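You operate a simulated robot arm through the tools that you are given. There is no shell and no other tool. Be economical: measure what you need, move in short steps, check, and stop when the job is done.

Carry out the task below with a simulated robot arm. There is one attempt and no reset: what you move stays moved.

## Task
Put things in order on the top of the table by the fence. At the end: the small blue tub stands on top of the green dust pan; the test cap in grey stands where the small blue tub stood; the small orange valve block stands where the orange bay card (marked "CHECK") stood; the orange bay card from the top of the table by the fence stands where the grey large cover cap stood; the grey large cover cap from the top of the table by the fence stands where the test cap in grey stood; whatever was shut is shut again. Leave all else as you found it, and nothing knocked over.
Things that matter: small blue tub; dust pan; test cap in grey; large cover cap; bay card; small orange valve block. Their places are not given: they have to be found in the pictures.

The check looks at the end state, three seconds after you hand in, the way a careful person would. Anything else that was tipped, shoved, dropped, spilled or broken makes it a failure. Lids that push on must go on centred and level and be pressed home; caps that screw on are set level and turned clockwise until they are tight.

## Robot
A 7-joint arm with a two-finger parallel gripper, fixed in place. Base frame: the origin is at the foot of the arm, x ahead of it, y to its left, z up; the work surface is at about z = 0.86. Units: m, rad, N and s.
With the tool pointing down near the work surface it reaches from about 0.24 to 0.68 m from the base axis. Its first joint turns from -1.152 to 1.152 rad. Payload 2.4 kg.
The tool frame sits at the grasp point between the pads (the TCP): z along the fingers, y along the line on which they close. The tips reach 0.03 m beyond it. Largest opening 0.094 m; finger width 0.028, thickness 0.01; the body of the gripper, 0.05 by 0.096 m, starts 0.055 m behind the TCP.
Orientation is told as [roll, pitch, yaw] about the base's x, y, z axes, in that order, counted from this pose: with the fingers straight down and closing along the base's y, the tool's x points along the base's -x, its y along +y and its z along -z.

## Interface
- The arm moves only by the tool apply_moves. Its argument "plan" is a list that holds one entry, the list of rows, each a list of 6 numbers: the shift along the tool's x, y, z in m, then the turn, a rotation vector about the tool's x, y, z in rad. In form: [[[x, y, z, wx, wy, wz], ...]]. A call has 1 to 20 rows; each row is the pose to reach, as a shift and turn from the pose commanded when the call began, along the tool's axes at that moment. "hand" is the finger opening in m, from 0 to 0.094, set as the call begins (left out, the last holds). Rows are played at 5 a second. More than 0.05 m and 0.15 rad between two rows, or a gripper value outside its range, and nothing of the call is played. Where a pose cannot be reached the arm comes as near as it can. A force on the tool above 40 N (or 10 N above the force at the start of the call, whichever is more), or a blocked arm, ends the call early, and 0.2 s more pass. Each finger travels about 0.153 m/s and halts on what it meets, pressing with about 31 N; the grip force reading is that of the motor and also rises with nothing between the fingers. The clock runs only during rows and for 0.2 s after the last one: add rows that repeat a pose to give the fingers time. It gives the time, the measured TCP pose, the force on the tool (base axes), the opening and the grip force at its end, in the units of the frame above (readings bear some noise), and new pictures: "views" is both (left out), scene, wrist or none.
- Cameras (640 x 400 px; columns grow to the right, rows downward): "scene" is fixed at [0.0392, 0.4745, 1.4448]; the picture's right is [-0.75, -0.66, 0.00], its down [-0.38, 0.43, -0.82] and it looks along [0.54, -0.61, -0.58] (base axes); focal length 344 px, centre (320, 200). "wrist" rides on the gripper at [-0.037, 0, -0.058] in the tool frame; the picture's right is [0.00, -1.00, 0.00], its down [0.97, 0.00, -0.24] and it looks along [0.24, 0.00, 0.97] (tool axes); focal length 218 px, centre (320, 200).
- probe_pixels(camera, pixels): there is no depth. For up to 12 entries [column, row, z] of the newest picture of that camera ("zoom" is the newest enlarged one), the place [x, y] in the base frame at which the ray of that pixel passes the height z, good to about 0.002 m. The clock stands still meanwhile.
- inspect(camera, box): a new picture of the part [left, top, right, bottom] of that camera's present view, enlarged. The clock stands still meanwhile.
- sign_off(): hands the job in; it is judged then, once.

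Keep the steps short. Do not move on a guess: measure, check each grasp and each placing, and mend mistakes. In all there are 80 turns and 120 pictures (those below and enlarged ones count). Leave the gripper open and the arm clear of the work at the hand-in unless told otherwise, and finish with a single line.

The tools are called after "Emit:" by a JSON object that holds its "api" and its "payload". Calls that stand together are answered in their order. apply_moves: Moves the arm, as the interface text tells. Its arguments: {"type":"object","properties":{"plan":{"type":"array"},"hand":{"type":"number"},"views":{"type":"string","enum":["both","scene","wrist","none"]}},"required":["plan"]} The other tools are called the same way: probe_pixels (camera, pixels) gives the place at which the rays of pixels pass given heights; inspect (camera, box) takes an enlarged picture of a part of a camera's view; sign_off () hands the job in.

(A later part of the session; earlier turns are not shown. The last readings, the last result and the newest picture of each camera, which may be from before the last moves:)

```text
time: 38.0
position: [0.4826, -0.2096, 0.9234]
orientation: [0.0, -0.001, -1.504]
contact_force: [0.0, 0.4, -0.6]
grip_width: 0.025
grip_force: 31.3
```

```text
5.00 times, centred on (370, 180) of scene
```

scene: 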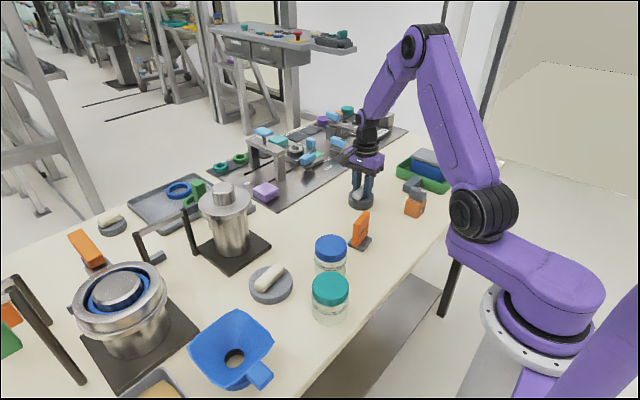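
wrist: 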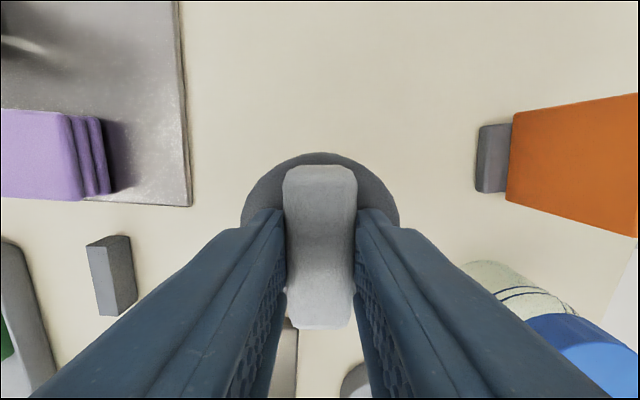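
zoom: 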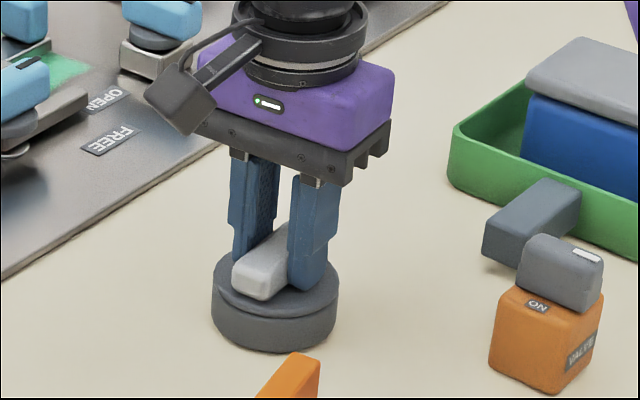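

Emit:
{"api": "apply_moves", "payload": {"plan": [[[0, 0, 0.001, 0, 0, 0], [0, 0, 0.002, 0, 0, 0], [0, 0, 0.002, 0, 0, 0]]], "views": "none"}}

Emit:
{"api": "apply_moves", "payload": {"plan": [[[0, 0, 0, 0, 0, 0], [0, 0, 0, 0, 0, 0], [0, 0, 0, 0, 0, 0], [0, 0, -0.03, 0, 0, 0], [0, 0, -0.07, 0, 0, 0], [0, 0, -0.11, 0, 0, 0], [0, 0, -0.11, 0, 0, 0]]], "hand": 0.06}}

```text
time: 38.8
position: [0.482, -0.2108, 0.9191]
orientation: [0.0, 0.001, -1.503]
contact_force: [-1.0, 0.5, 0.2]
grip_width: 0.0249
grip_force: 31.1
```

```text
time: 40.4
position: [0.4831, -0.2108, 1.0301]
orientation: [0.0, -0.001, -1.504]
contact_force: [0.1, -0.4, 1.1]
grip_width: 0.0603
grip_force: 0.1
```

scene: 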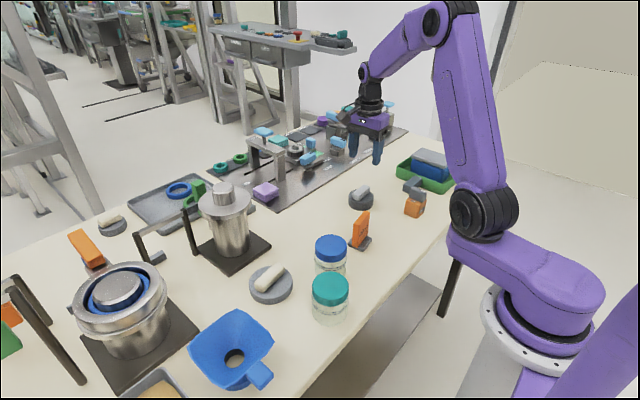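
wrist: 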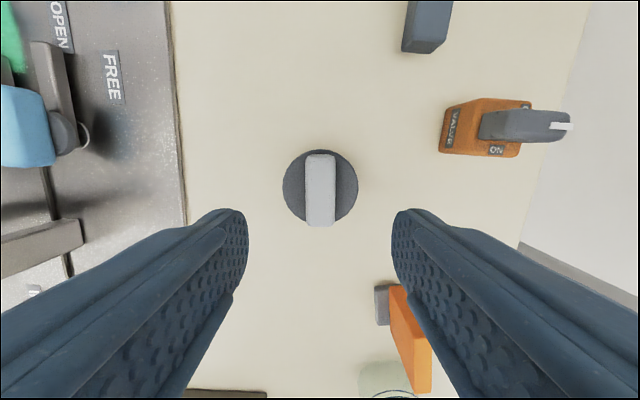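

Emit:
{"api": "apply_moves", "payload": {"plan": [[[0, 0, -0.035, 0, 0, 0], [0.02, 0, -0.07, 0, 0, 0], [0.065, -0.002, -0.07, 0, 0, 0], [0.11, -0.003, -0.07, 0, 0, 0], [0.155, -0.004, -0.07, 0, 0, 0], [0.2, -0.005, -0.07, 0, 0, 0], [0.245, -0.006, -0.07, 0, 0, 0], [0.29, -0.008, -0.07, 0, 0, 0], [0.335, -0.009, -0.07, 0, 0, 0], [0.37, -0.01, -0.07, 0, 0, 0], [0.3926, -0.0108, -0.07, 0, 0, 0], [0.3926, -0.0108, -0.07, 0, 0, 0], [0.3926, -0.0108, -0.07, 0, 0, 0]]], "views": "both"}}

```text
time: 43.2
position: [0.4444, 0.18, 1.1007]
orientation: [0.001, 0.0, -1.504]
contact_force: [0.2, 1.1, 0.8]
grip_width: 0.0602
grip_force: 0.0
```

scene: 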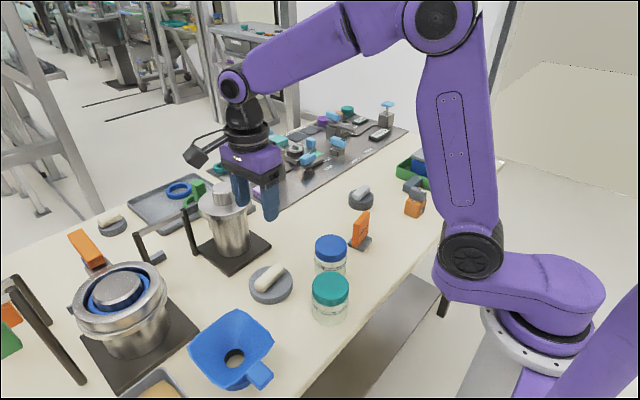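
wrist: 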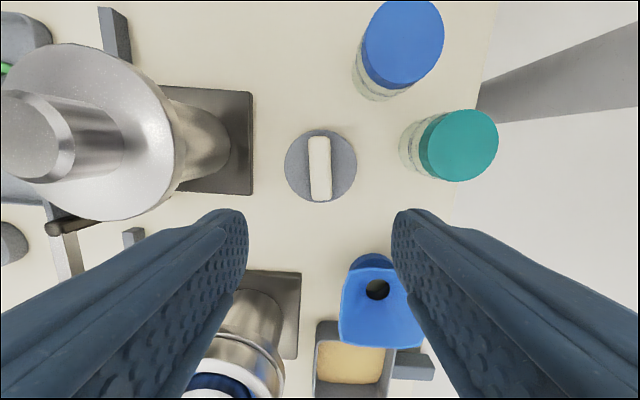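

Emit:
{"api": "inspect", "payload": {"camera": "wrist", "box": [270, 115, 370, 215]}}

Emit:
{"api": "probe_pixels", "payload": {"camera": "wrist", "pixels": [[285, 165, 0.88], [357, 165, 0.88], [321, 128, 0.88], [321, 203, 0.88], [319, 136, 0.905], [321, 201, 0.905], [309, 168, 0.905], [332, 168, 0.905], [252, 165, 0.86], [320, 168, 0.905]]}}

Emit:
{"api": "probe_pixels", "payload": {"camera": "scene", "pixels": [[271, 273, 0.89], [271, 273, 0.9], [271, 273, 0.91], [271, 273, 0.92]]}}

Emit:
{"api": "inspect", "payload": {"camera": "scene", "box": [220, 240, 320, 320]}}

```text
4.00 times, centred on (320, 165) of wrist
```

zoom: 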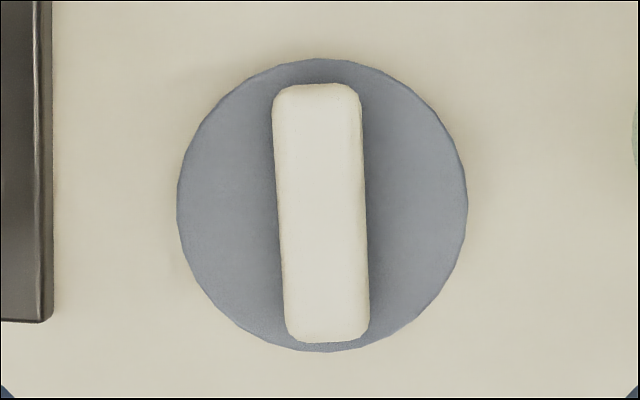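

```text
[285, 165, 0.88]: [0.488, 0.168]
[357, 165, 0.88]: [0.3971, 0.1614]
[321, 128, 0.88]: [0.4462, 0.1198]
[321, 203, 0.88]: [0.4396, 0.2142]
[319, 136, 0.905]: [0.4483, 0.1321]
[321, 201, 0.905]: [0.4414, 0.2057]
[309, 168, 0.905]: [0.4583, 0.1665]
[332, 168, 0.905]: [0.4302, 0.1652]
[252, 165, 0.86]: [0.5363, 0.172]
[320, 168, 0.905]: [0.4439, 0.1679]
```

```text
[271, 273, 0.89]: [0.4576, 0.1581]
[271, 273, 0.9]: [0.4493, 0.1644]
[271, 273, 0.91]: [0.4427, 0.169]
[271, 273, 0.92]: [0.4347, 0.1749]
```

```text
5.00 times, centred on (270, 280) of scene
```

zoom: 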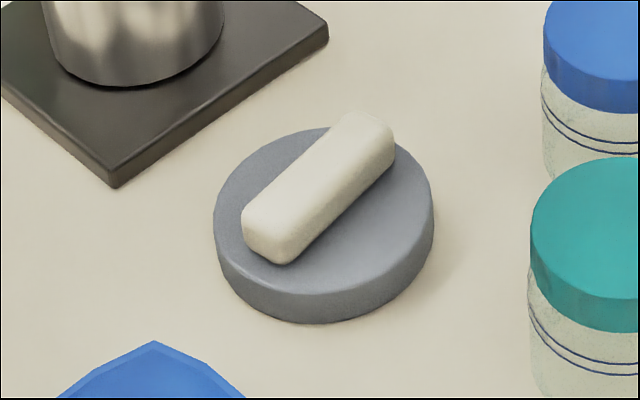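

Emit:
{"api": "apply_moves", "payload": {"plan": [[[-0.011, 0, 0.03, 0, 0, -0.035], [-0.011, 0, 0.07, 0, 0, -0.035], [-0.011, 0, 0.11, 0, 0, -0.035], [-0.011, 0, 0.145, 0, 0, -0.035], [-0.011, 0, 0.165, 0, 0, -0.035], [-0.011, 0, 0.175, 0, 0, -0.035], [-0.011, 0, 0.182, 0, 0, -0.035], [-0.011, 0, 0.182, 0, 0, -0.035]]], "views": "wrist"}}

Emit:
{"api": "inspect", "payload": {"camera": "scene", "box": [220, 220, 340, 320]}}

```text
time: 45.0
position: [0.4458, 0.1683, 0.9194]
orientation: [0.0, 0.001, -1.47]
contact_force: [-0.4, 1.2, -0.8]
grip_width: 0.0601
grip_force: 0.0
```

wrist: 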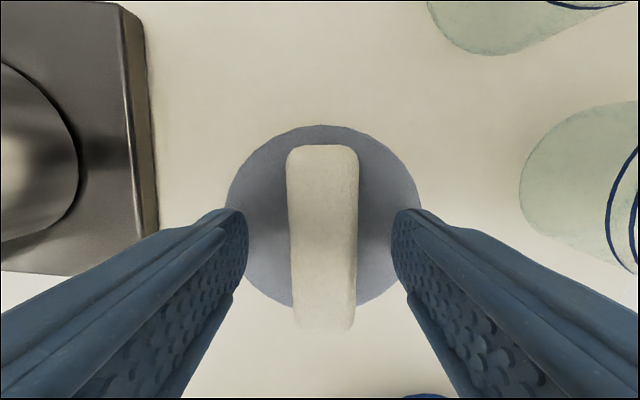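

```text
4.00 times, centred on (280, 270) of scene
```

zoom: 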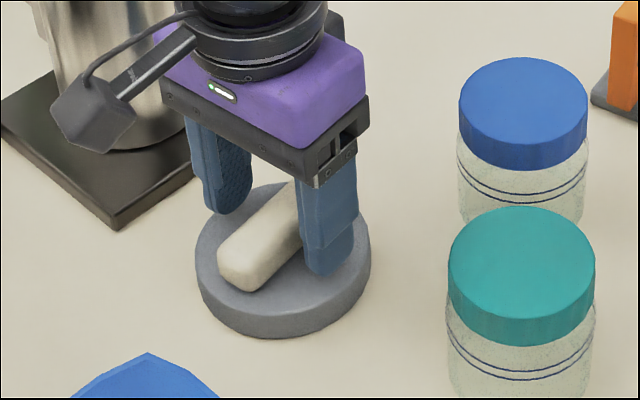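

Aligned. Feel down gently for the disc top, in small steps.

Emit:
{"api": "apply_moves", "payload": {"plan": [[[0, 0, 0.002, 0, 0, 0], [0, 0, 0.004, 0, 0, 0], [0, 0, 0.006, 0, 0, 0], [0, 0, 0.008, 0, 0, 0], [0, 0, 0.008, 0, 0, 0]]], "views": "none"}}

```text
time: 46.3
position: [0.4456, 0.1695, 0.9117]
orientation: [0.0, 0.001, -1.47]
contact_force: [-3.1, -1.6, 10.4]
grip_width: 0.0599
grip_force: 0.0
stopped in row 5: the force on the tool passed its limit (the readings are from after the stop); the commanded pose is now the measured one
```

Emit:
{"api": "apply_moves", "payload": {"plan": [[[0, 0, -0.002, 0, 0, 0], [0, 0, -0.002, 0, 0, 0], [0, 0, -0.002, 0, 0, 0], [0, 0, -0.002, 0, 0, 0]]], "hand": 0.005, "views": "none"}}

Emit:
{"api": "apply_moves", "payload": {"plan": [[[0, 0, -0.01, 0, 0, 0], [0, 0, -0.03, 0, 0, 0], [0, 0, -0.05, 0, 0, 0], [0, 0, -0.05, 0, 0, 0]]]}}

```text
time: 47.3
position: [0.4466, 0.1694, 0.9127]
orientation: [0.0, -0.001, -1.47]
contact_force: [0.3, 0.4, -0.3]
grip_width: 0.0254
grip_force: 31.4
```

```text
time: 48.3
position: [0.4462, 0.1699, 0.964]
orientation: [0.0, -0.001, -1.47]
contact_force: [-0.4, -0.1, -1.5]
grip_width: 0.025
grip_force: 31.4
```

scene: 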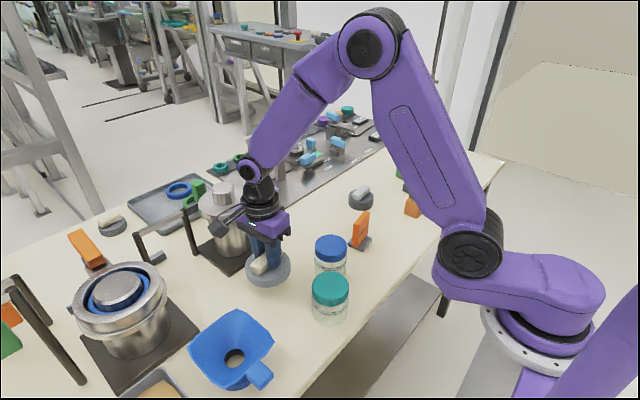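
wrist: 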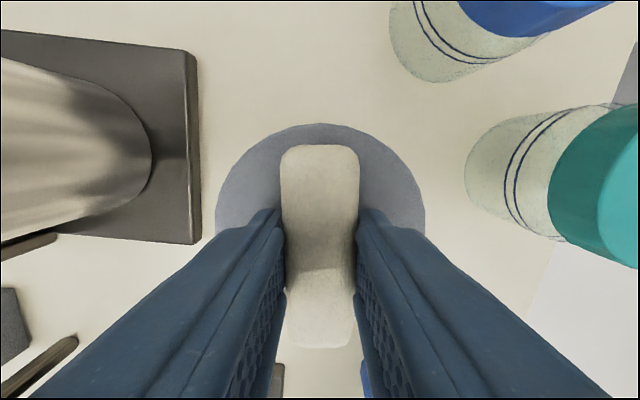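

Emit:
{"api": "apply_moves", "payload": {"plan": [[[0, 0, -0.04, 0, 0, 0], [0, 0, -0.07, 0, 0, 0], [-0.034, 0.0097, -0.07, 0, 0, 0], [-0.069, 0.0193, -0.07, 0, 0, 0], [-0.103, 0.029, -0.07, 0, 0, 0], [-0.138, 0.0387, -0.07, 0, 0, 0], [-0.172, 0.0483, -0.07, 0, 0, 0], [-0.2064, 0.058, -0.07, 0, 0, 0], [-0.2064, 0.058, -0.05, 0, 0, 0], [-0.2064, 0.058, -0.01, 0, 0, 0], [-0.2064, 0.058, 0.02, 0, 0, 0], [-0.2064, 0.058, 0.038, 0, 0, 0], [-0.2064, 0.058, 0.045, 0, 0, 0], [-0.2064, 0.058, 0.049, 0, 0, 0], [-0.2064, 0.058, 0.051, 0, 0, 0], [-0.2064, 0.058, 0.051, 0, 0, 0]]], "views": "scene"}}

Emit:
{"api": "inspect", "payload": {"camera": "scene", "box": [260, 170, 360, 250]}}

```text
time: 51.7
position: [0.5258, -0.0308, 0.9122]
orientation: [-0.001, 0.0, -1.469]
contact_force: [0.4, -1.4, -1.6]
grip_width: 0.0253
grip_force: 31.2
```

scene: 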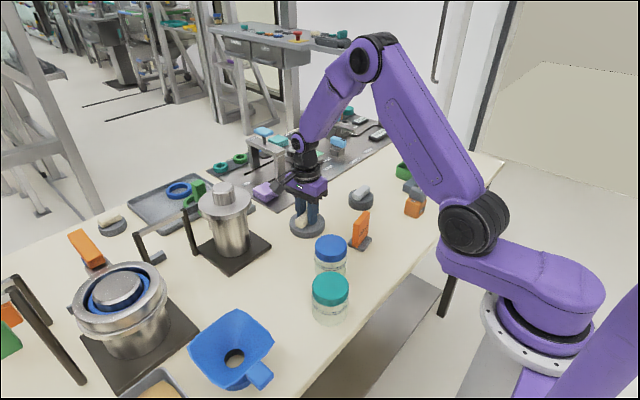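

```text
5.00 times, centred on (310, 210) of scene
```

zoom: 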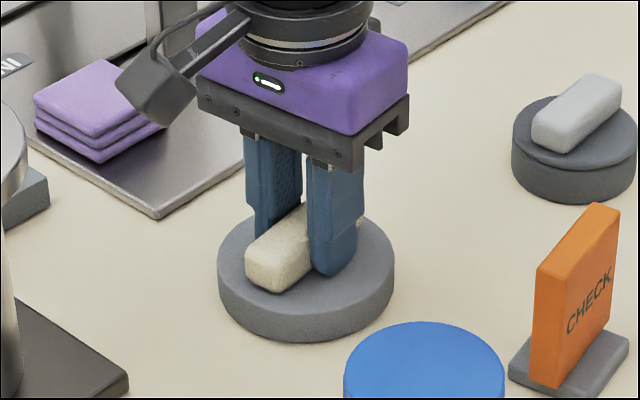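

Appears at the table; settle another ~1.5 mm, then release and rise.

Emit:
{"api": "apply_moves", "payload": {"plan": [[[0, 0, 0.0008, 0, 0, 0], [0, 0, 0.0015, 0, 0, 0], [0, 0, 0.0015, 0, 0, 0]]], "views": "none"}}

Emit:
{"api": "apply_moves", "payload": {"plan": [[[0, 0, 0, 0, 0, 0], [0, 0, 0, 0, 0, 0], [0, 0, 0, 0, 0, 0], [0, 0, -0.03, 0, 0, 0], [0, 0, -0.07, 0, 0, 0], [0, 0, -0.11, 0, 0, 0], [0, 0, -0.15, 0, 0, 0], [0, 0, -0.15, 0, 0, 0]]], "hand": 0.06}}

```text
time: 52.5
position: [0.5248, -0.0308, 0.9116]
orientation: [0.001, 0.0, -1.469]
contact_force: [-4.7, 0.2, 19.2]
grip_width: 0.0253
grip_force: 31.0
```

```text
time: 54.3
position: [0.524, -0.031, 1.0607]
orientation: [-0.002, -0.001, -1.47]
contact_force: [0.1, 0.1, -0.5]
grip_width: 0.06
grip_force: 0.0
```

scene: 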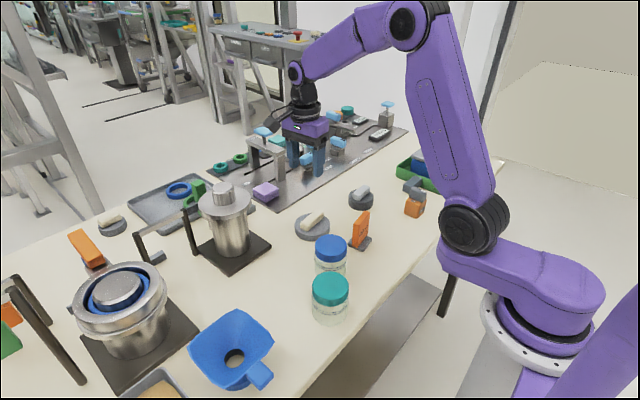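
wrist: 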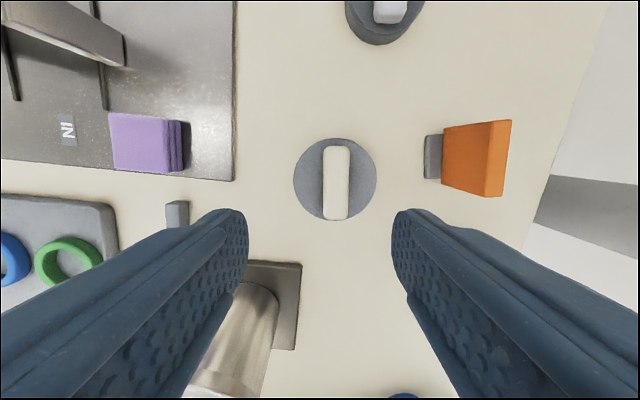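

Emit:
{"api": "probe_pixels", "payload": {"camera": "wrist", "pixels": [[293, 180, 0.882], [376, 180, 0.882], [335, 138, 0.882], [335, 222, 0.882], [336, 183, 0.905], [424, 157, 0.865], [441, 157, 0.865], [433, 135, 0.865], [433, 179, 0.865]]}}

```text
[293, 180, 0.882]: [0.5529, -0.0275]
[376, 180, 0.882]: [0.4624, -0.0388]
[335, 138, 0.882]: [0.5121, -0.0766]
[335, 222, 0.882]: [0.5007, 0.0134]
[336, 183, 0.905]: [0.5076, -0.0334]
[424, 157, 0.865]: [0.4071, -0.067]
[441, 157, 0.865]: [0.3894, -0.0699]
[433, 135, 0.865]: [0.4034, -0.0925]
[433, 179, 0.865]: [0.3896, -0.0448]
```

The cap got dragged ~17 mm in −x on opening (tips were pressed onto the disc). Regrip and correct.

Emit:
{"api": "apply_moves", "payload": {"plan": [[[0.0017, -0.0164, 0.03, 0, 0, 0], [0.0017, -0.0164, 0.07, 0, 0, 0], [0.0017, -0.0164, 0.11, 0, 0, 0], [0.0017, -0.0164, 0.13, 0, 0, 0], [0.0017, -0.0164, 0.14, 0, 0, 0], [0.0017, -0.0164, 0.145, 0, 0, 0], [0.0017, -0.0164, 0.145, 0, 0, 0]]], "views": "wrist"}}

```text
time: 55.9
position: [0.5089, -0.0293, 0.9151]
orientation: [0.001, 0.001, -1.47]
contact_force: [0.2, 0.9, -0.2]
grip_width: 0.06
grip_force: 0.1
```

wrist: 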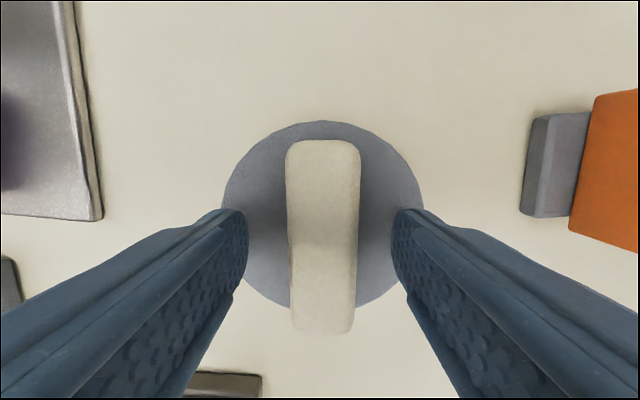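

Emit:
{"api": "apply_moves", "payload": {"plan": [[[0, 0, 0, 0, 0, 0], [0, 0, 0, 0, 0, 0], [0, 0, 0, 0, 0, 0], [0, 0, -0.005, 0, 0, 0], [0, 0, -0.01, 0, 0, 0], [-0.001, 0.0082, -0.01, 0, 0, 0], [-0.0022, 0.0155, -0.01, 0, 0, 0], [-0.0022, 0.0155, -0.01, 0, 0, 0], [-0.0022, 0.0155, -0.006, 0, 0, 0], [-0.0022, 0.0155, -0.003, 0, 0, 0], [-0.0022, 0.0155, -0.001, 0, 0, 0], [-0.0022, 0.0155, 0, 0, 0, 0], [-0.0022, 0.0155, 0, 0, 0, 0]]], "hand": 0.005, "views": "none"}}

Emit:
{"api": "apply_moves", "payload": {"plan": [[[0, 0, 0, 0, 0, 0], [0, 0, 0, 0, 0, 0], [0, 0, 0, 0, 0, 0]]], "hand": 0.05, "views": "wrist"}}

```text
time: 58.7
position: [0.5233, -0.0315, 0.9153]
orientation: [0.002, 0.0, -1.47]
contact_force: [-0.6, -0.2, 2.3]
grip_width: 0.0249
grip_force: 31.0
```

```text
time: 59.5
position: [0.5249, -0.0307, 0.9158]
orientation: [0.001, 0.0, -1.47]
contact_force: [-0.7, 1.0, -0.4]
grip_width: 0.0497
grip_force: 0.2
```

wrist: 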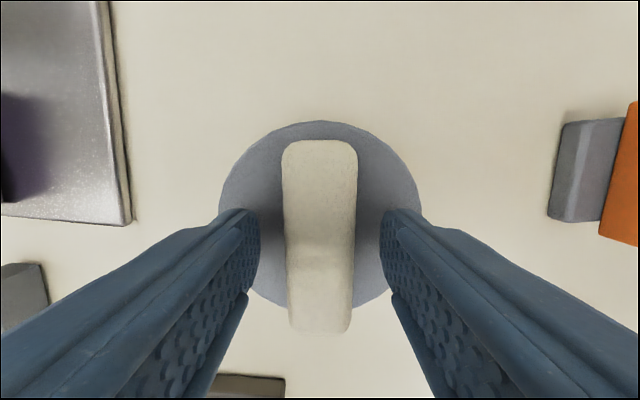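

Emit:
{"api": "apply_moves", "payload": {"plan": [[[0, 0, -0.04, 0, 0, 0], [0, 0, -0.08, 0, 0, 0], [0, 0, -0.12, 0, 0, 0], [0.003, -0.03, -0.15, 0, 0, 0], [0.006, -0.07, -0.17, 0, 0, 0], [0.01, -0.1, -0.18, 0, 0, 0], [0.012, -0.125, -0.18, 0, 0, 0], [0.012, -0.125, -0.18, 0, 0, 0], [0.012, -0.125, -0.18, 0, 0, 0]]], "views": "both"}}

Emit:
{"api": "inspect", "payload": {"camera": "scene", "box": [310, 195, 410, 275]}}

Emit:
{"api": "inspect", "payload": {"camera": "wrist", "box": [230, 80, 430, 205]}}

```text
time: 61.5
position: [0.3984, -0.0326, 1.0959]
orientation: [-0.002, -0.001, -1.469]
contact_force: [0.3, -0.3, -0.3]
grip_width: 0.0501
grip_force: 0.1
```

scene: 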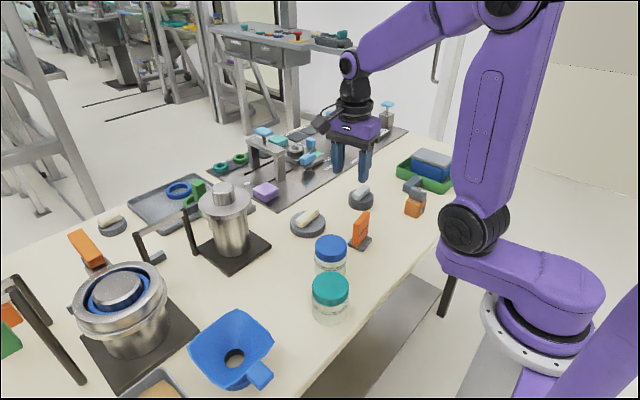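
wrist: 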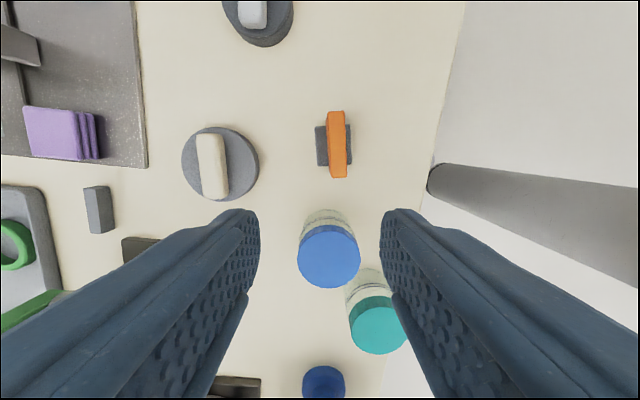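

```text
5.00 times, centred on (360, 235) of scene
```

zoom: 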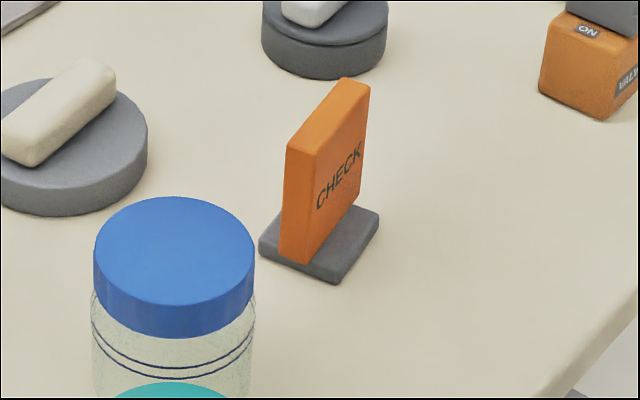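

```text
3.20 times, centred on (330, 142) of wrist
```

zoom: 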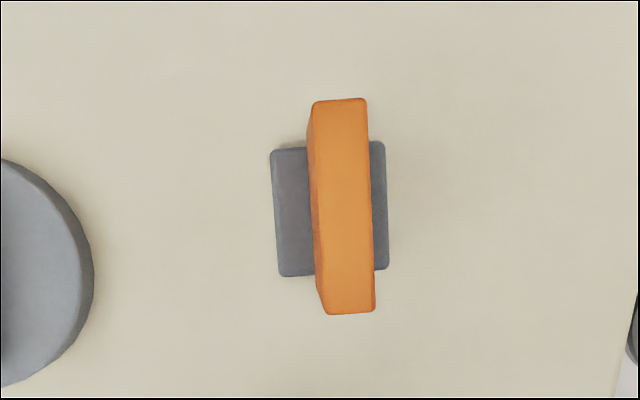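

Emit:
{"api": "probe_pixels", "payload": {"camera": "wrist", "pixels": [[338, 144, 0.92], [338, 144, 0.93], [338, 144, 0.94], [314.7, 126.5, 0.868], [317.5, 165.5, 0.868], [350.5, 124, 0.868], [352, 163.5, 0.868], [336, 111, 0.93], [339.5, 177, 0.93], [185, 165, 0.882], [259, 165, 0.882]]}}

Emit:
{"api": "probe_pixels", "payload": {"camera": "scene", "pixels": [[362, 217.4, 0.91], [362, 217.4, 0.92], [362, 217.4, 0.93], [362, 217.4, 0.94], [362, 217.4, 0.95]]}}

```text
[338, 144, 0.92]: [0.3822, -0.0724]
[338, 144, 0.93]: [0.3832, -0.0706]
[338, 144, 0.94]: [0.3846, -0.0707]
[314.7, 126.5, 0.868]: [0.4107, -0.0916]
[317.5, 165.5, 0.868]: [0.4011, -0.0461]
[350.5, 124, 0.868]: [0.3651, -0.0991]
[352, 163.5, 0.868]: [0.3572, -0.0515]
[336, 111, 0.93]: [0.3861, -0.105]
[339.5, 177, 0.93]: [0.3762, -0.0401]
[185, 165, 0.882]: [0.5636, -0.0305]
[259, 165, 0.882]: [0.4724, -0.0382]
```

```text
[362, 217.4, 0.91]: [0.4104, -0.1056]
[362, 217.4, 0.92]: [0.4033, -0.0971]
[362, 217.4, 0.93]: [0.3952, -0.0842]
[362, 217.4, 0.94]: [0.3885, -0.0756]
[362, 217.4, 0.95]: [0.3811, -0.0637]
```

Emit:
{"api": "apply_moves", "payload": {"plan": [[[-0.0369, -0.0176, 0.02, 0, 0, -0.06], [-0.0369, -0.0176, 0.06, 0, 0, -0.06], [-0.0369, -0.0176, 0.1, 0, 0, -0.06], [-0.0369, -0.0176, 0.1, 0, 0, -0.06]]], "views": "wrist"}}

```text
time: 62.5
position: [0.3847, -0.0692, 0.9955]
orientation: [-0.001, 0.001, -1.408]
contact_force: [0.0, -0.1, 0.6]
grip_width: 0.0499
grip_force: 0.0
```

wrist: 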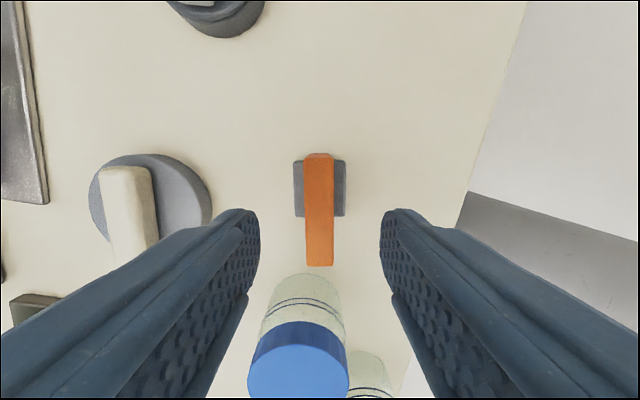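

Well aligned. Descend to 0.916, close, and lift slightly.

Emit:
{"api": "apply_moves", "payload": {"plan": [[[0, 0, 0.03, 0, 0, 0], [0, 0, 0.06, 0, 0, 0], [0, 0, 0.08, 0, 0, 0], [0, 0, 0.08, 0, 0, 0]]], "views": "wrist"}}

Emit:
{"api": "apply_moves", "payload": {"plan": [[[0, 0, 0, 0, 0, 0], [0, 0, 0, 0, 0, 0], [0, 0, 0, 0, 0, 0], [0, 0, -0.01, 0, 0, 0], [0, 0, -0.03, 0, 0, 0], [0, 0, -0.03, 0, 0, 0]]], "hand": 0.0}}

Emit:
{"api": "inspect", "payload": {"camera": "scene", "box": [310, 185, 410, 265]}}

```text
time: 63.5
position: [0.3863, -0.0715, 0.9161]
orientation: [0.001, 0.001, -1.409]
contact_force: [0.8, 0.3, 0.5]
grip_width: 0.0498
grip_force: 0.1
```

wrist: 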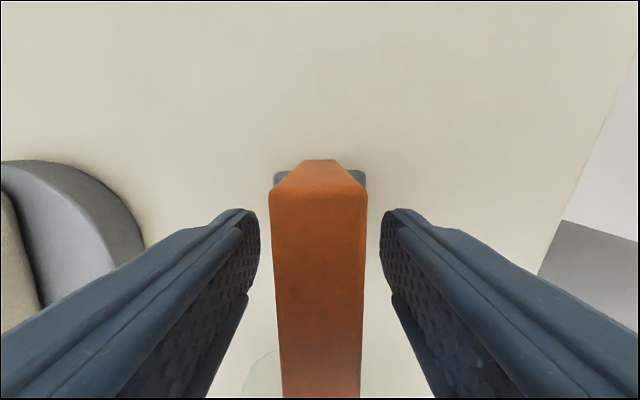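

```text
time: 64.9
position: [0.3848, -0.0706, 0.9463]
orientation: [0.002, 0.0, -1.411]
contact_force: [0.5, -0.2, -0.7]
grip_width: 0.0198
grip_force: 31.0
```

scene: 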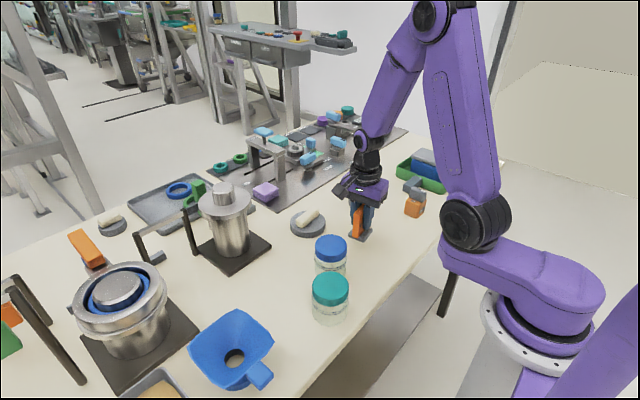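
wrist: 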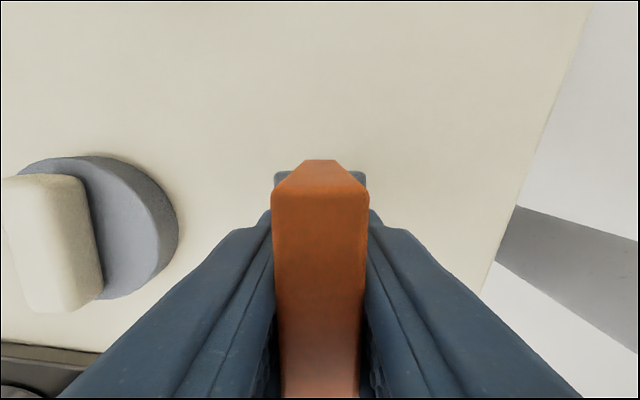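

```text
5.00 times, centred on (360, 225) of scene
```

zoom: 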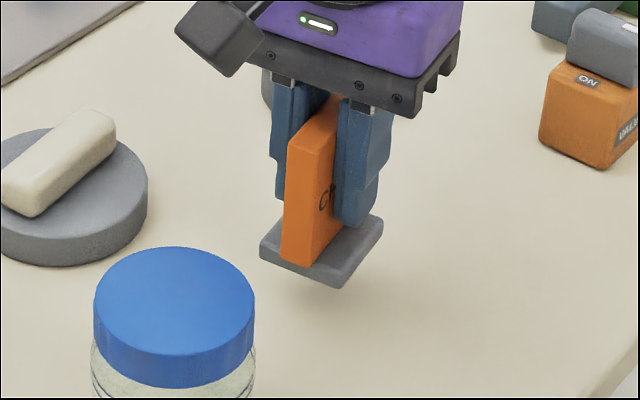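

Emit:
{"api": "apply_moves", "payload": {"plan": [[[0, 0, -0.04, 0, 0, 0], [0, 0, -0.08, 0, 0, 0], [0, 0, -0.12, 0, 0, 0], [0.032, 0.0138, -0.12, 0, 0, 0], [0.065, 0.0275, -0.12, 0, 0, 0], [0.097, 0.0413, -0.12, 0, 0, 0], [0.129, 0.0551, -0.12, 0, 0, 0], [0.162, 0.0689, -0.12, 0, 0, 0], [0.194, 0.0826, -0.12, 0, 0, 0], [0.2264, 0.0964, -0.12, 0, 0, 0], [0.2264, 0.0964, -0.12, 0, 0, 0], [0.2264, 0.0964, -0.08, 0, 0, 0], [0.2264, 0.0964, -0.04, 0, 0, 0], [0.2264, 0.0964, 0.0, 0, 0, 0], [0.2264, 0.0964, 0.015, 0, 0, 0], [0.2264, 0.0964, 0.024, 0, 0, 0], [0.2264, 0.0964, 0.029, 0, 0, 0], [0.2264, 0.0964, 0.03, 0, 0, 0], [0.2264, 0.0964, 0.03, 0, 0, 0]]], "views": "scene"}}

Emit:
{"api": "inspect", "payload": {"camera": "scene", "box": [220, 230, 330, 318]}}

```text
time: 68.9
position: [0.4435, 0.169, 0.9172]
orientation: [0.0, 0.001, -1.41]
contact_force: [-0.8, 0.2, 2.2]
grip_width: 0.0194
grip_force: 30.8
```

scene: 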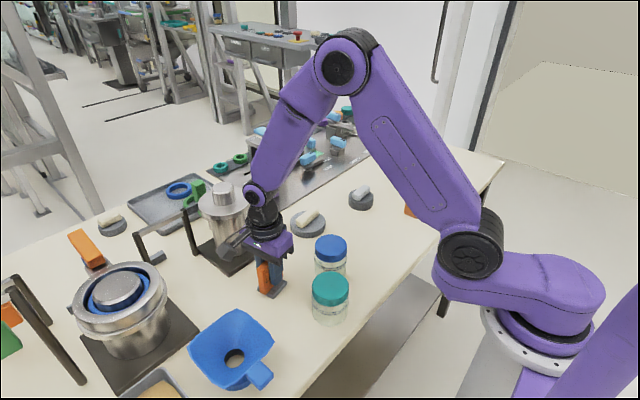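

```text
4.55 times, centred on (275, 274) of scene
```

zoom: 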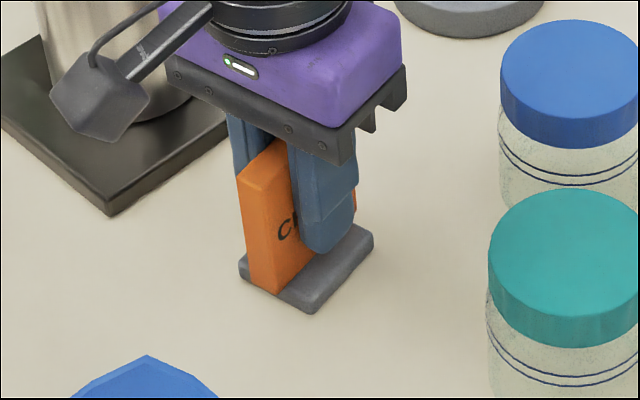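

Emit:
{"api": "apply_moves", "payload": {"plan": [[[0, 0, 0, 0, 0, 0], [0, 0, 0, 0, 0, 0], [0, 0, 0, 0, 0, 0], [0, 0, -0.03, 0, 0, 0], [0, 0, -0.07, 0, 0, 0], [0, 0, -0.11, 0, 0, 0], [0, 0, -0.15, 0, 0, 0], [0, 0, -0.15, 0, 0, 0]]], "hand": 0.05}}

Emit:
{"api": "inspect", "payload": {"camera": "scene", "box": [220, 230, 330, 318]}}

```text
time: 70.7
position: [0.4442, 0.1694, 1.0661]
orientation: [0.001, 0.0, -1.41]
contact_force: [0.0, -0.1, 0.3]
grip_width: 0.0501
grip_force: 0.2
```

scene: 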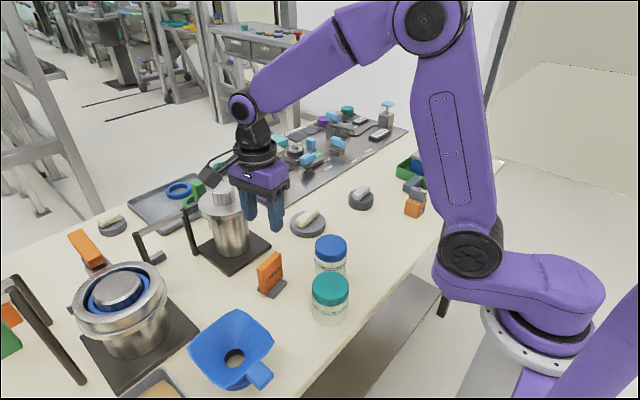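
wrist: 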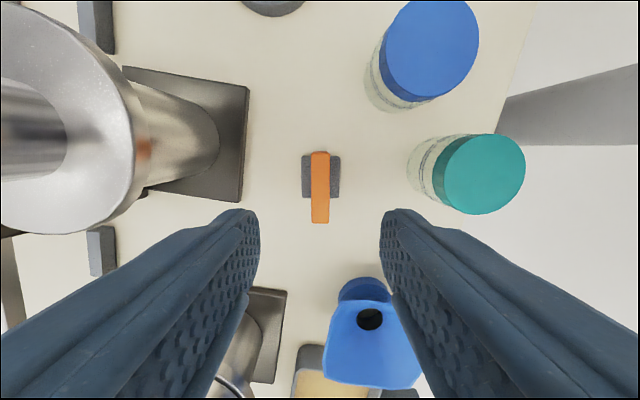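

```text
4.55 times, centred on (275, 274) of scene
```

zoom: 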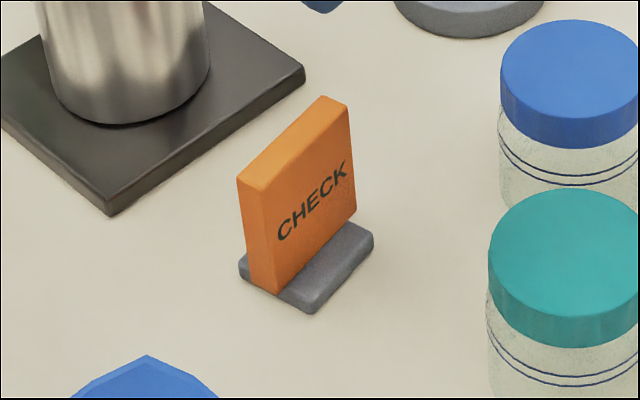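

Emit:
{"api": "apply_moves", "payload": {"plan": [[[0, 0, -0.035, 0, 0, 0], [-0.039, -0.021, -0.035, 0, 0, -0.141], [-0.078, -0.042, -0.035, 0, 0, -0.282], [-0.117, -0.063, -0.035, 0, 0, -0.423], [-0.156, -0.084, -0.035, 0, 0, -0.564], [-0.196, -0.105, -0.035, 0, 0, -0.705], [-0.235, -0.126, -0.035, 0, 0, -0.846], [-0.274, -0.147, -0.035, 0, 0, -0.987], [-0.313, -0.168, -0.035, 0, 0, -1.128], [-0.352, -0.189, -0.035, 0, 0, -1.269], [-0.391, -0.21, -0.035, 0, 0, -1.41], [-0.391, -0.21, -0.035, 0, 0, -1.41], [-0.391, -0.21, -0.035, 0, 0, -1.41]]], "views": "both"}}

Emit:
{"api": "inspect", "payload": {"camera": "wrist", "box": [240, 80, 440, 205]}}

Emit:
{"api": "inspect", "payload": {"camera": "scene", "box": [380, 165, 450, 225]}}

```text
time: 73.5
position: [0.2992, -0.2514, 1.101]
orientation: [0.001, 0.0, 0.001]
contact_force: [0.7, 1.0, -0.2]
grip_width: 0.05
grip_force: 0.1
```

scene: 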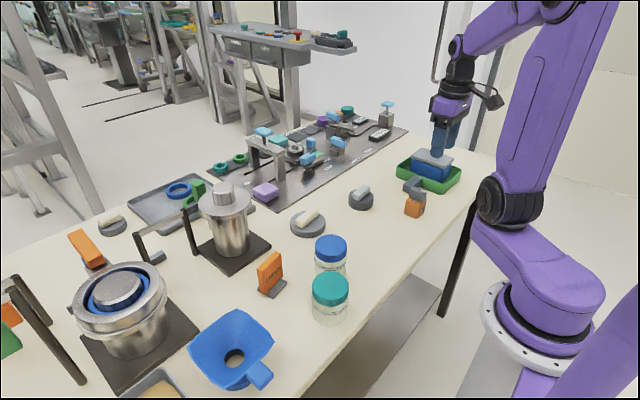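
wrist: 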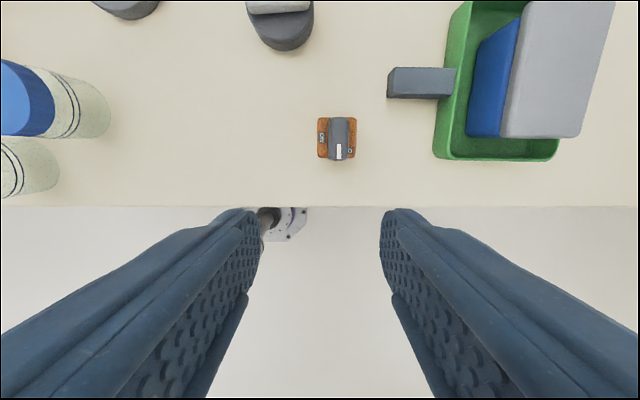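

```text
3.20 times, centred on (340, 142) of wrist
```

zoom: 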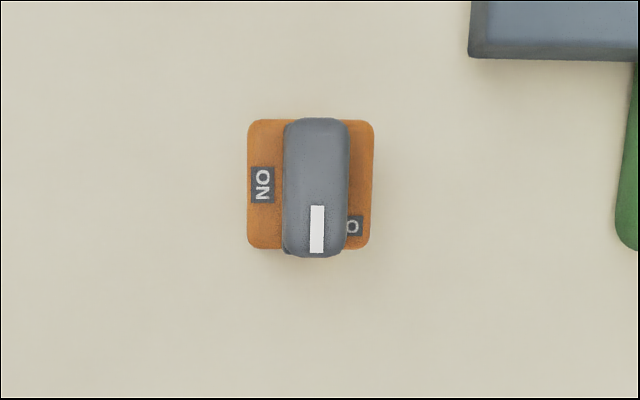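

```text
6.67 times, centred on (415, 195) of scene
```

zoom: 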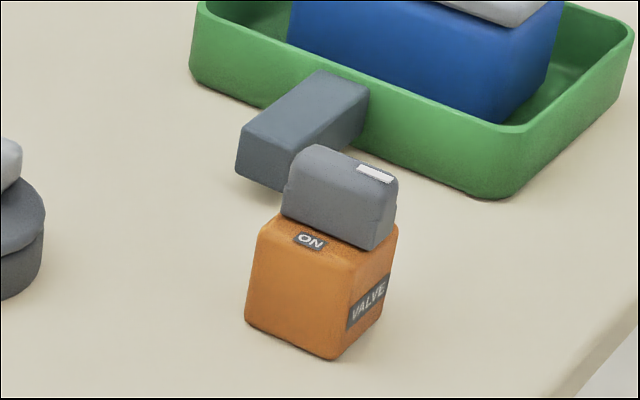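

Emit:
{"api": "probe_pixels", "payload": {"camera": "wrist", "pixels": [[337.2, 137, 0.9], [317.2, 137, 0.9], [357.2, 137, 0.9], [337.2, 117, 0.9], [337.2, 157, 0.9], [337, 160, 0.92]]}}

Emit:
{"api": "probe_pixels", "payload": {"camera": "scene", "pixels": [[406, 200, 0.89], [406, 200, 0.9], [406, 200, 0.91], [416.5, 218.5, 0.86], [404, 213, 0.86], [424, 212, 0.86]]}}

```text
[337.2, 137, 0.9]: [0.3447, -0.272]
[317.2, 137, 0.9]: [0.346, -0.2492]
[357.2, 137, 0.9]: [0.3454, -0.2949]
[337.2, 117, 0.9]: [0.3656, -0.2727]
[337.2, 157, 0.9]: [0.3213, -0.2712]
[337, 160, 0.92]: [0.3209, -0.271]
```

```text
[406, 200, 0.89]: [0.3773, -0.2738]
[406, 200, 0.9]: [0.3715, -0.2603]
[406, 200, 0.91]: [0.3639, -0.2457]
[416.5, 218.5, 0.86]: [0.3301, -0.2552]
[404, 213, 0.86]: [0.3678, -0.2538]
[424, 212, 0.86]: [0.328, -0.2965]
```

Emit:
{"api": "apply_moves", "payload": {"plan": [[[-0.022, -0.01, 0.02, 0, 0, 0], [-0.0448, -0.0206, 0.04, 0, 0, 0], [-0.0448, -0.0206, 0.08, 0, 0, 0], [-0.0448, -0.0206, 0.12, 0, 0, 0], [-0.0448, -0.0206, 0.12, 0, 0, 0]]], "hand": 0.07, "views": "wrist"}}

```text
time: 74.7
position: [0.3438, -0.2703, 0.9827]
orientation: [0.001, 0.0, 0.0]
contact_force: [-0.3, 0.3, -1.1]
grip_width: 0.0699
grip_force: 0.0
```

wrist: 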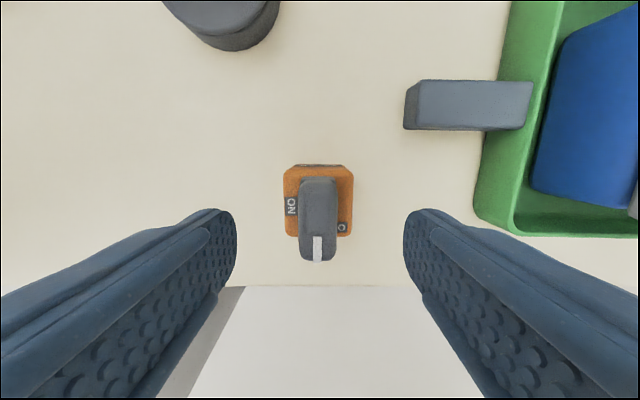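

Centred. Descend to 0.90 and close.

Emit:
{"api": "apply_moves", "payload": {"plan": [[[0, 0, 0.03, 0, 0, 0], [0, 0, 0.055, 0, 0, 0], [0, 0, 0.072, 0, 0, 0], [0, 0, 0.082, 0, 0, 0], [0, 0, 0.082, 0, 0, 0]]], "views": "wrist"}}

Emit:
{"api": "apply_moves", "payload": {"plan": [[[0, 0, 0, 0, 0, 0], [0, 0, 0, 0, 0, 0], [0, 0, 0, 0, 0, 0], [0, 0, -0.01, 0, 0, 0], [0, 0, -0.03, 0, 0, 0], [0, 0, -0.05, 0, 0, 0], [0, 0, -0.05, 0, 0, 0]]], "hand": 0.02}}

Emit:
{"api": "inspect", "payload": {"camera": "scene", "box": [370, 145, 460, 225]}}

```text
time: 75.9
position: [0.344, -0.2708, 0.8988]
orientation: [0.0, -0.002, 0.0]
contact_force: [1.1, -0.3, 0.3]
grip_width: 0.0701
grip_force: 0.0
```

wrist: 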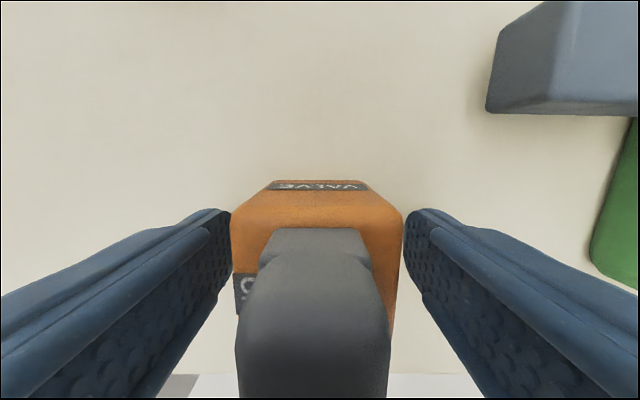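

```text
time: 77.5
position: [0.3441, -0.2719, 0.949]
orientation: [0.001, -0.001, 0.002]
contact_force: [-0.5, -0.4, -1.4]
grip_width: 0.0481
grip_force: 31.2
```

scene: 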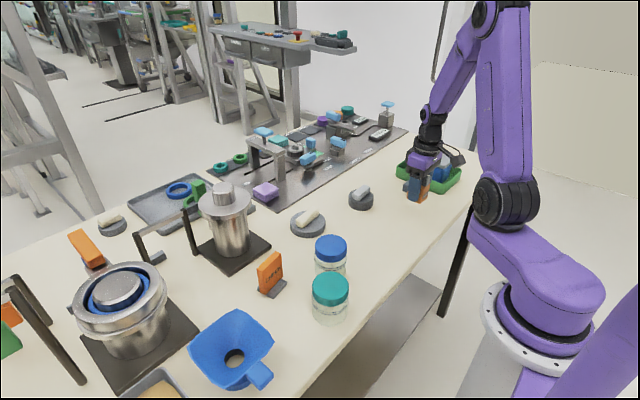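
wrist: 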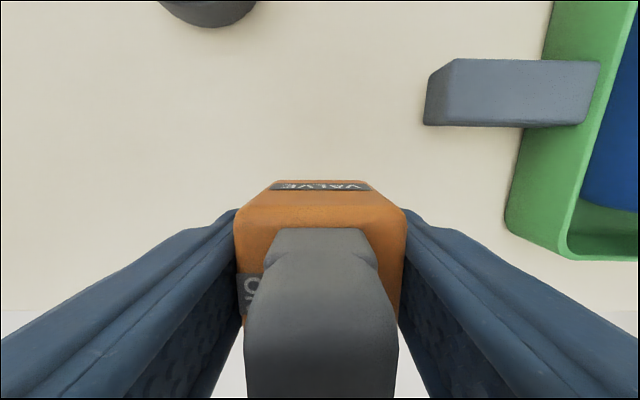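

```text
5.00 times, centred on (415, 185) of scene
```

zoom: 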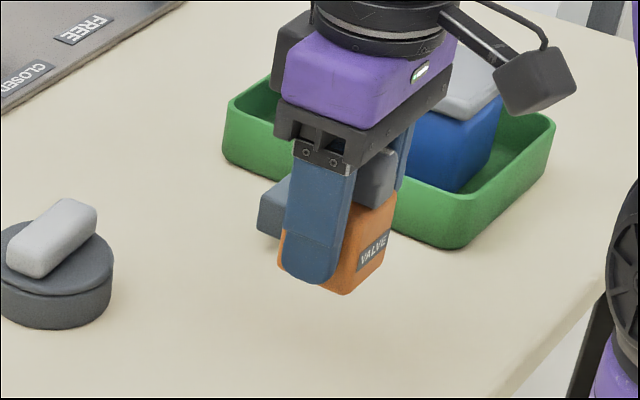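

Emit:
{"api": "probe_pixels", "payload": {"camera": "scene", "pixels": [[331, 242, 0.94], [331, 242, 0.96], [331, 242, 0.98], [347, 243, 0.96], [331, 235, 0.96], [342, 237, 0.96], [349, 270, 0.86]]}}

Emit:
{"api": "inspect", "payload": {"camera": "scene", "box": [290, 220, 390, 300]}}

```text
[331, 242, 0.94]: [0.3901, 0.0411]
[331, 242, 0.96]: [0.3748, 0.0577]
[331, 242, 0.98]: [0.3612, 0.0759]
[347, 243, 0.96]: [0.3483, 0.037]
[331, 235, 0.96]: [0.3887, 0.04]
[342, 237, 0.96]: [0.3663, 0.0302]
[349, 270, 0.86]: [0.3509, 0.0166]
```

```text
5.00 times, centred on (340, 260) of scene
```

zoom: 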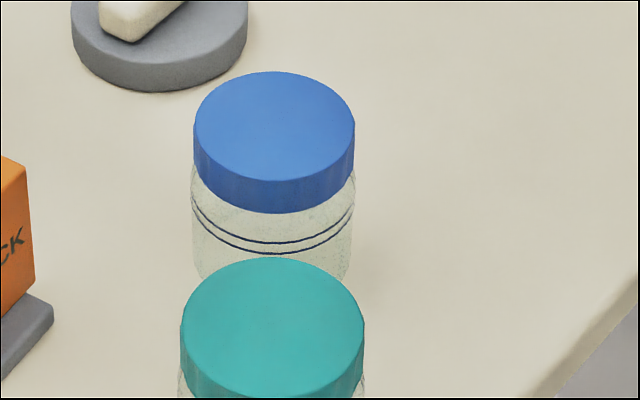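

Emit:
{"api": "apply_moves", "payload": {"plan": [[[-0.008, 0.04, 0, 0, 0, 0], [-0.016, 0.08, 0, 0, 0, 0], [-0.024, 0.12, 0, 0, 0, 0], [-0.032, 0.16, 0, 0, 0, 0], [-0.04, 0.1997, 0, 0, 0, 0], [-0.04, 0.1997, 0, 0, 0, 0], [-0.04, 0.1997, 0.02, 0, 0, 0], [-0.04, 0.1997, 0.036, 0, 0, 0], [-0.04, 0.1997, 0.045, 0, 0, 0], [-0.04, 0.1997, 0.0495, 0, 0, 0], [-0.04, 0.1997, 0.0495, 0, 0, 0]]], "views": "scene"}}

Emit:
{"api": "inspect", "payload": {"camera": "scene", "box": [310, 185, 410, 265]}}

```text
time: 79.9
position: [0.3838, -0.0703, 0.8993]
orientation: [0.0, -0.001, 0.0]
contact_force: [-3.8, 0.1, 25.6]
grip_width: 0.0481
grip_force: 30.6
```

scene: 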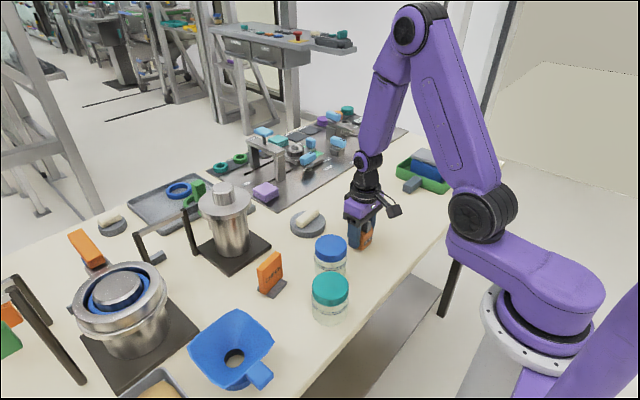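

```text
5.00 times, centred on (360, 225) of scene
```

zoom: 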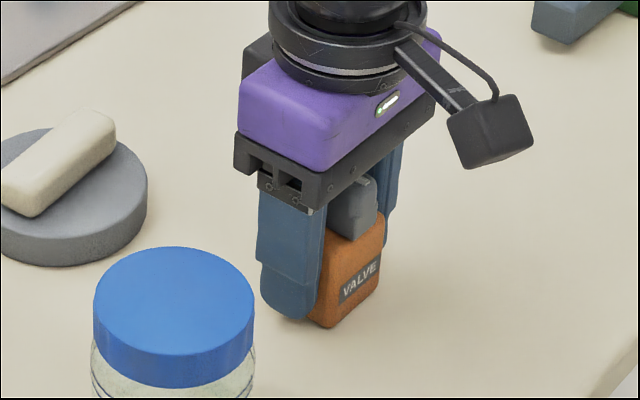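

Emit:
{"api": "apply_moves", "payload": {"plan": [[[0, 0, -0.001, 0, 0, 0], [0, 0, -0.001, 0, 0, 0]]], "views": "none"}}

Emit:
{"api": "apply_moves", "payload": {"plan": [[[0, 0, 0, 0, 0, 0], [0, 0, 0, 0, 0, 0], [0, 0, 0, 0, 0, 0], [0, 0, -0.03, 0, 0, 0], [0, 0, -0.07, 0, 0, 0], [0, 0, -0.11, 0, 0, 0], [0, 0, -0.15, 0, 0, 0], [0, 0, -0.19, 0, 0, 0], [0.03, 0, -0.22, 0, 0, 0], [0.06, 0, -0.24, 0, 0, 0], [0.06, 0, -0.24, 0, 0, 0]]], "hand": 0.07}}

Emit:
{"api": "inspect", "payload": {"camera": "scene", "box": [240, 140, 480, 300]}}

```text
time: 80.5
position: [0.3833, -0.0713, 0.9005]
orientation: [0.0, 0.0, 0.0]
contact_force: [0.3, 0.3, -1.6]
grip_width: 0.048
grip_force: 31.0
```

```text
time: 82.9
position: [0.3222, -0.0708, 1.1424]
orientation: [0.0, 0.002, 0.0]
contact_force: [0.2, 1.0, 0.7]
grip_width: 0.0701
grip_force: 0.0
```

scene: 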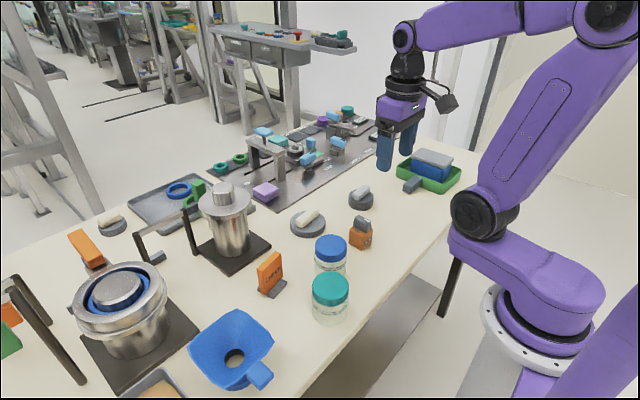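
wrist: 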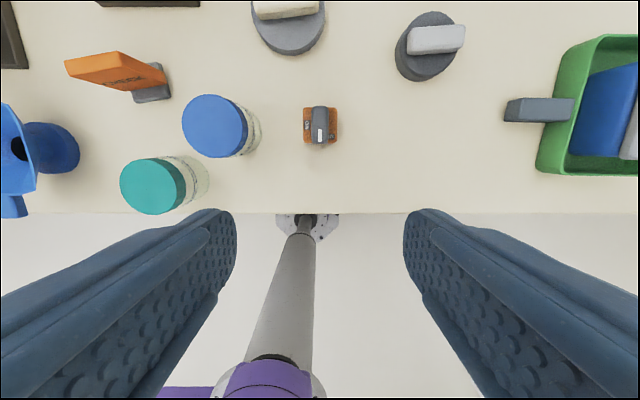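

```text
2.50 times, centred on (360, 220) of scene
```

zoom: 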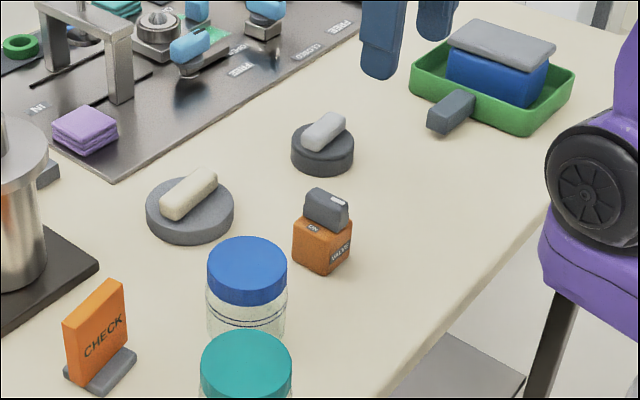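

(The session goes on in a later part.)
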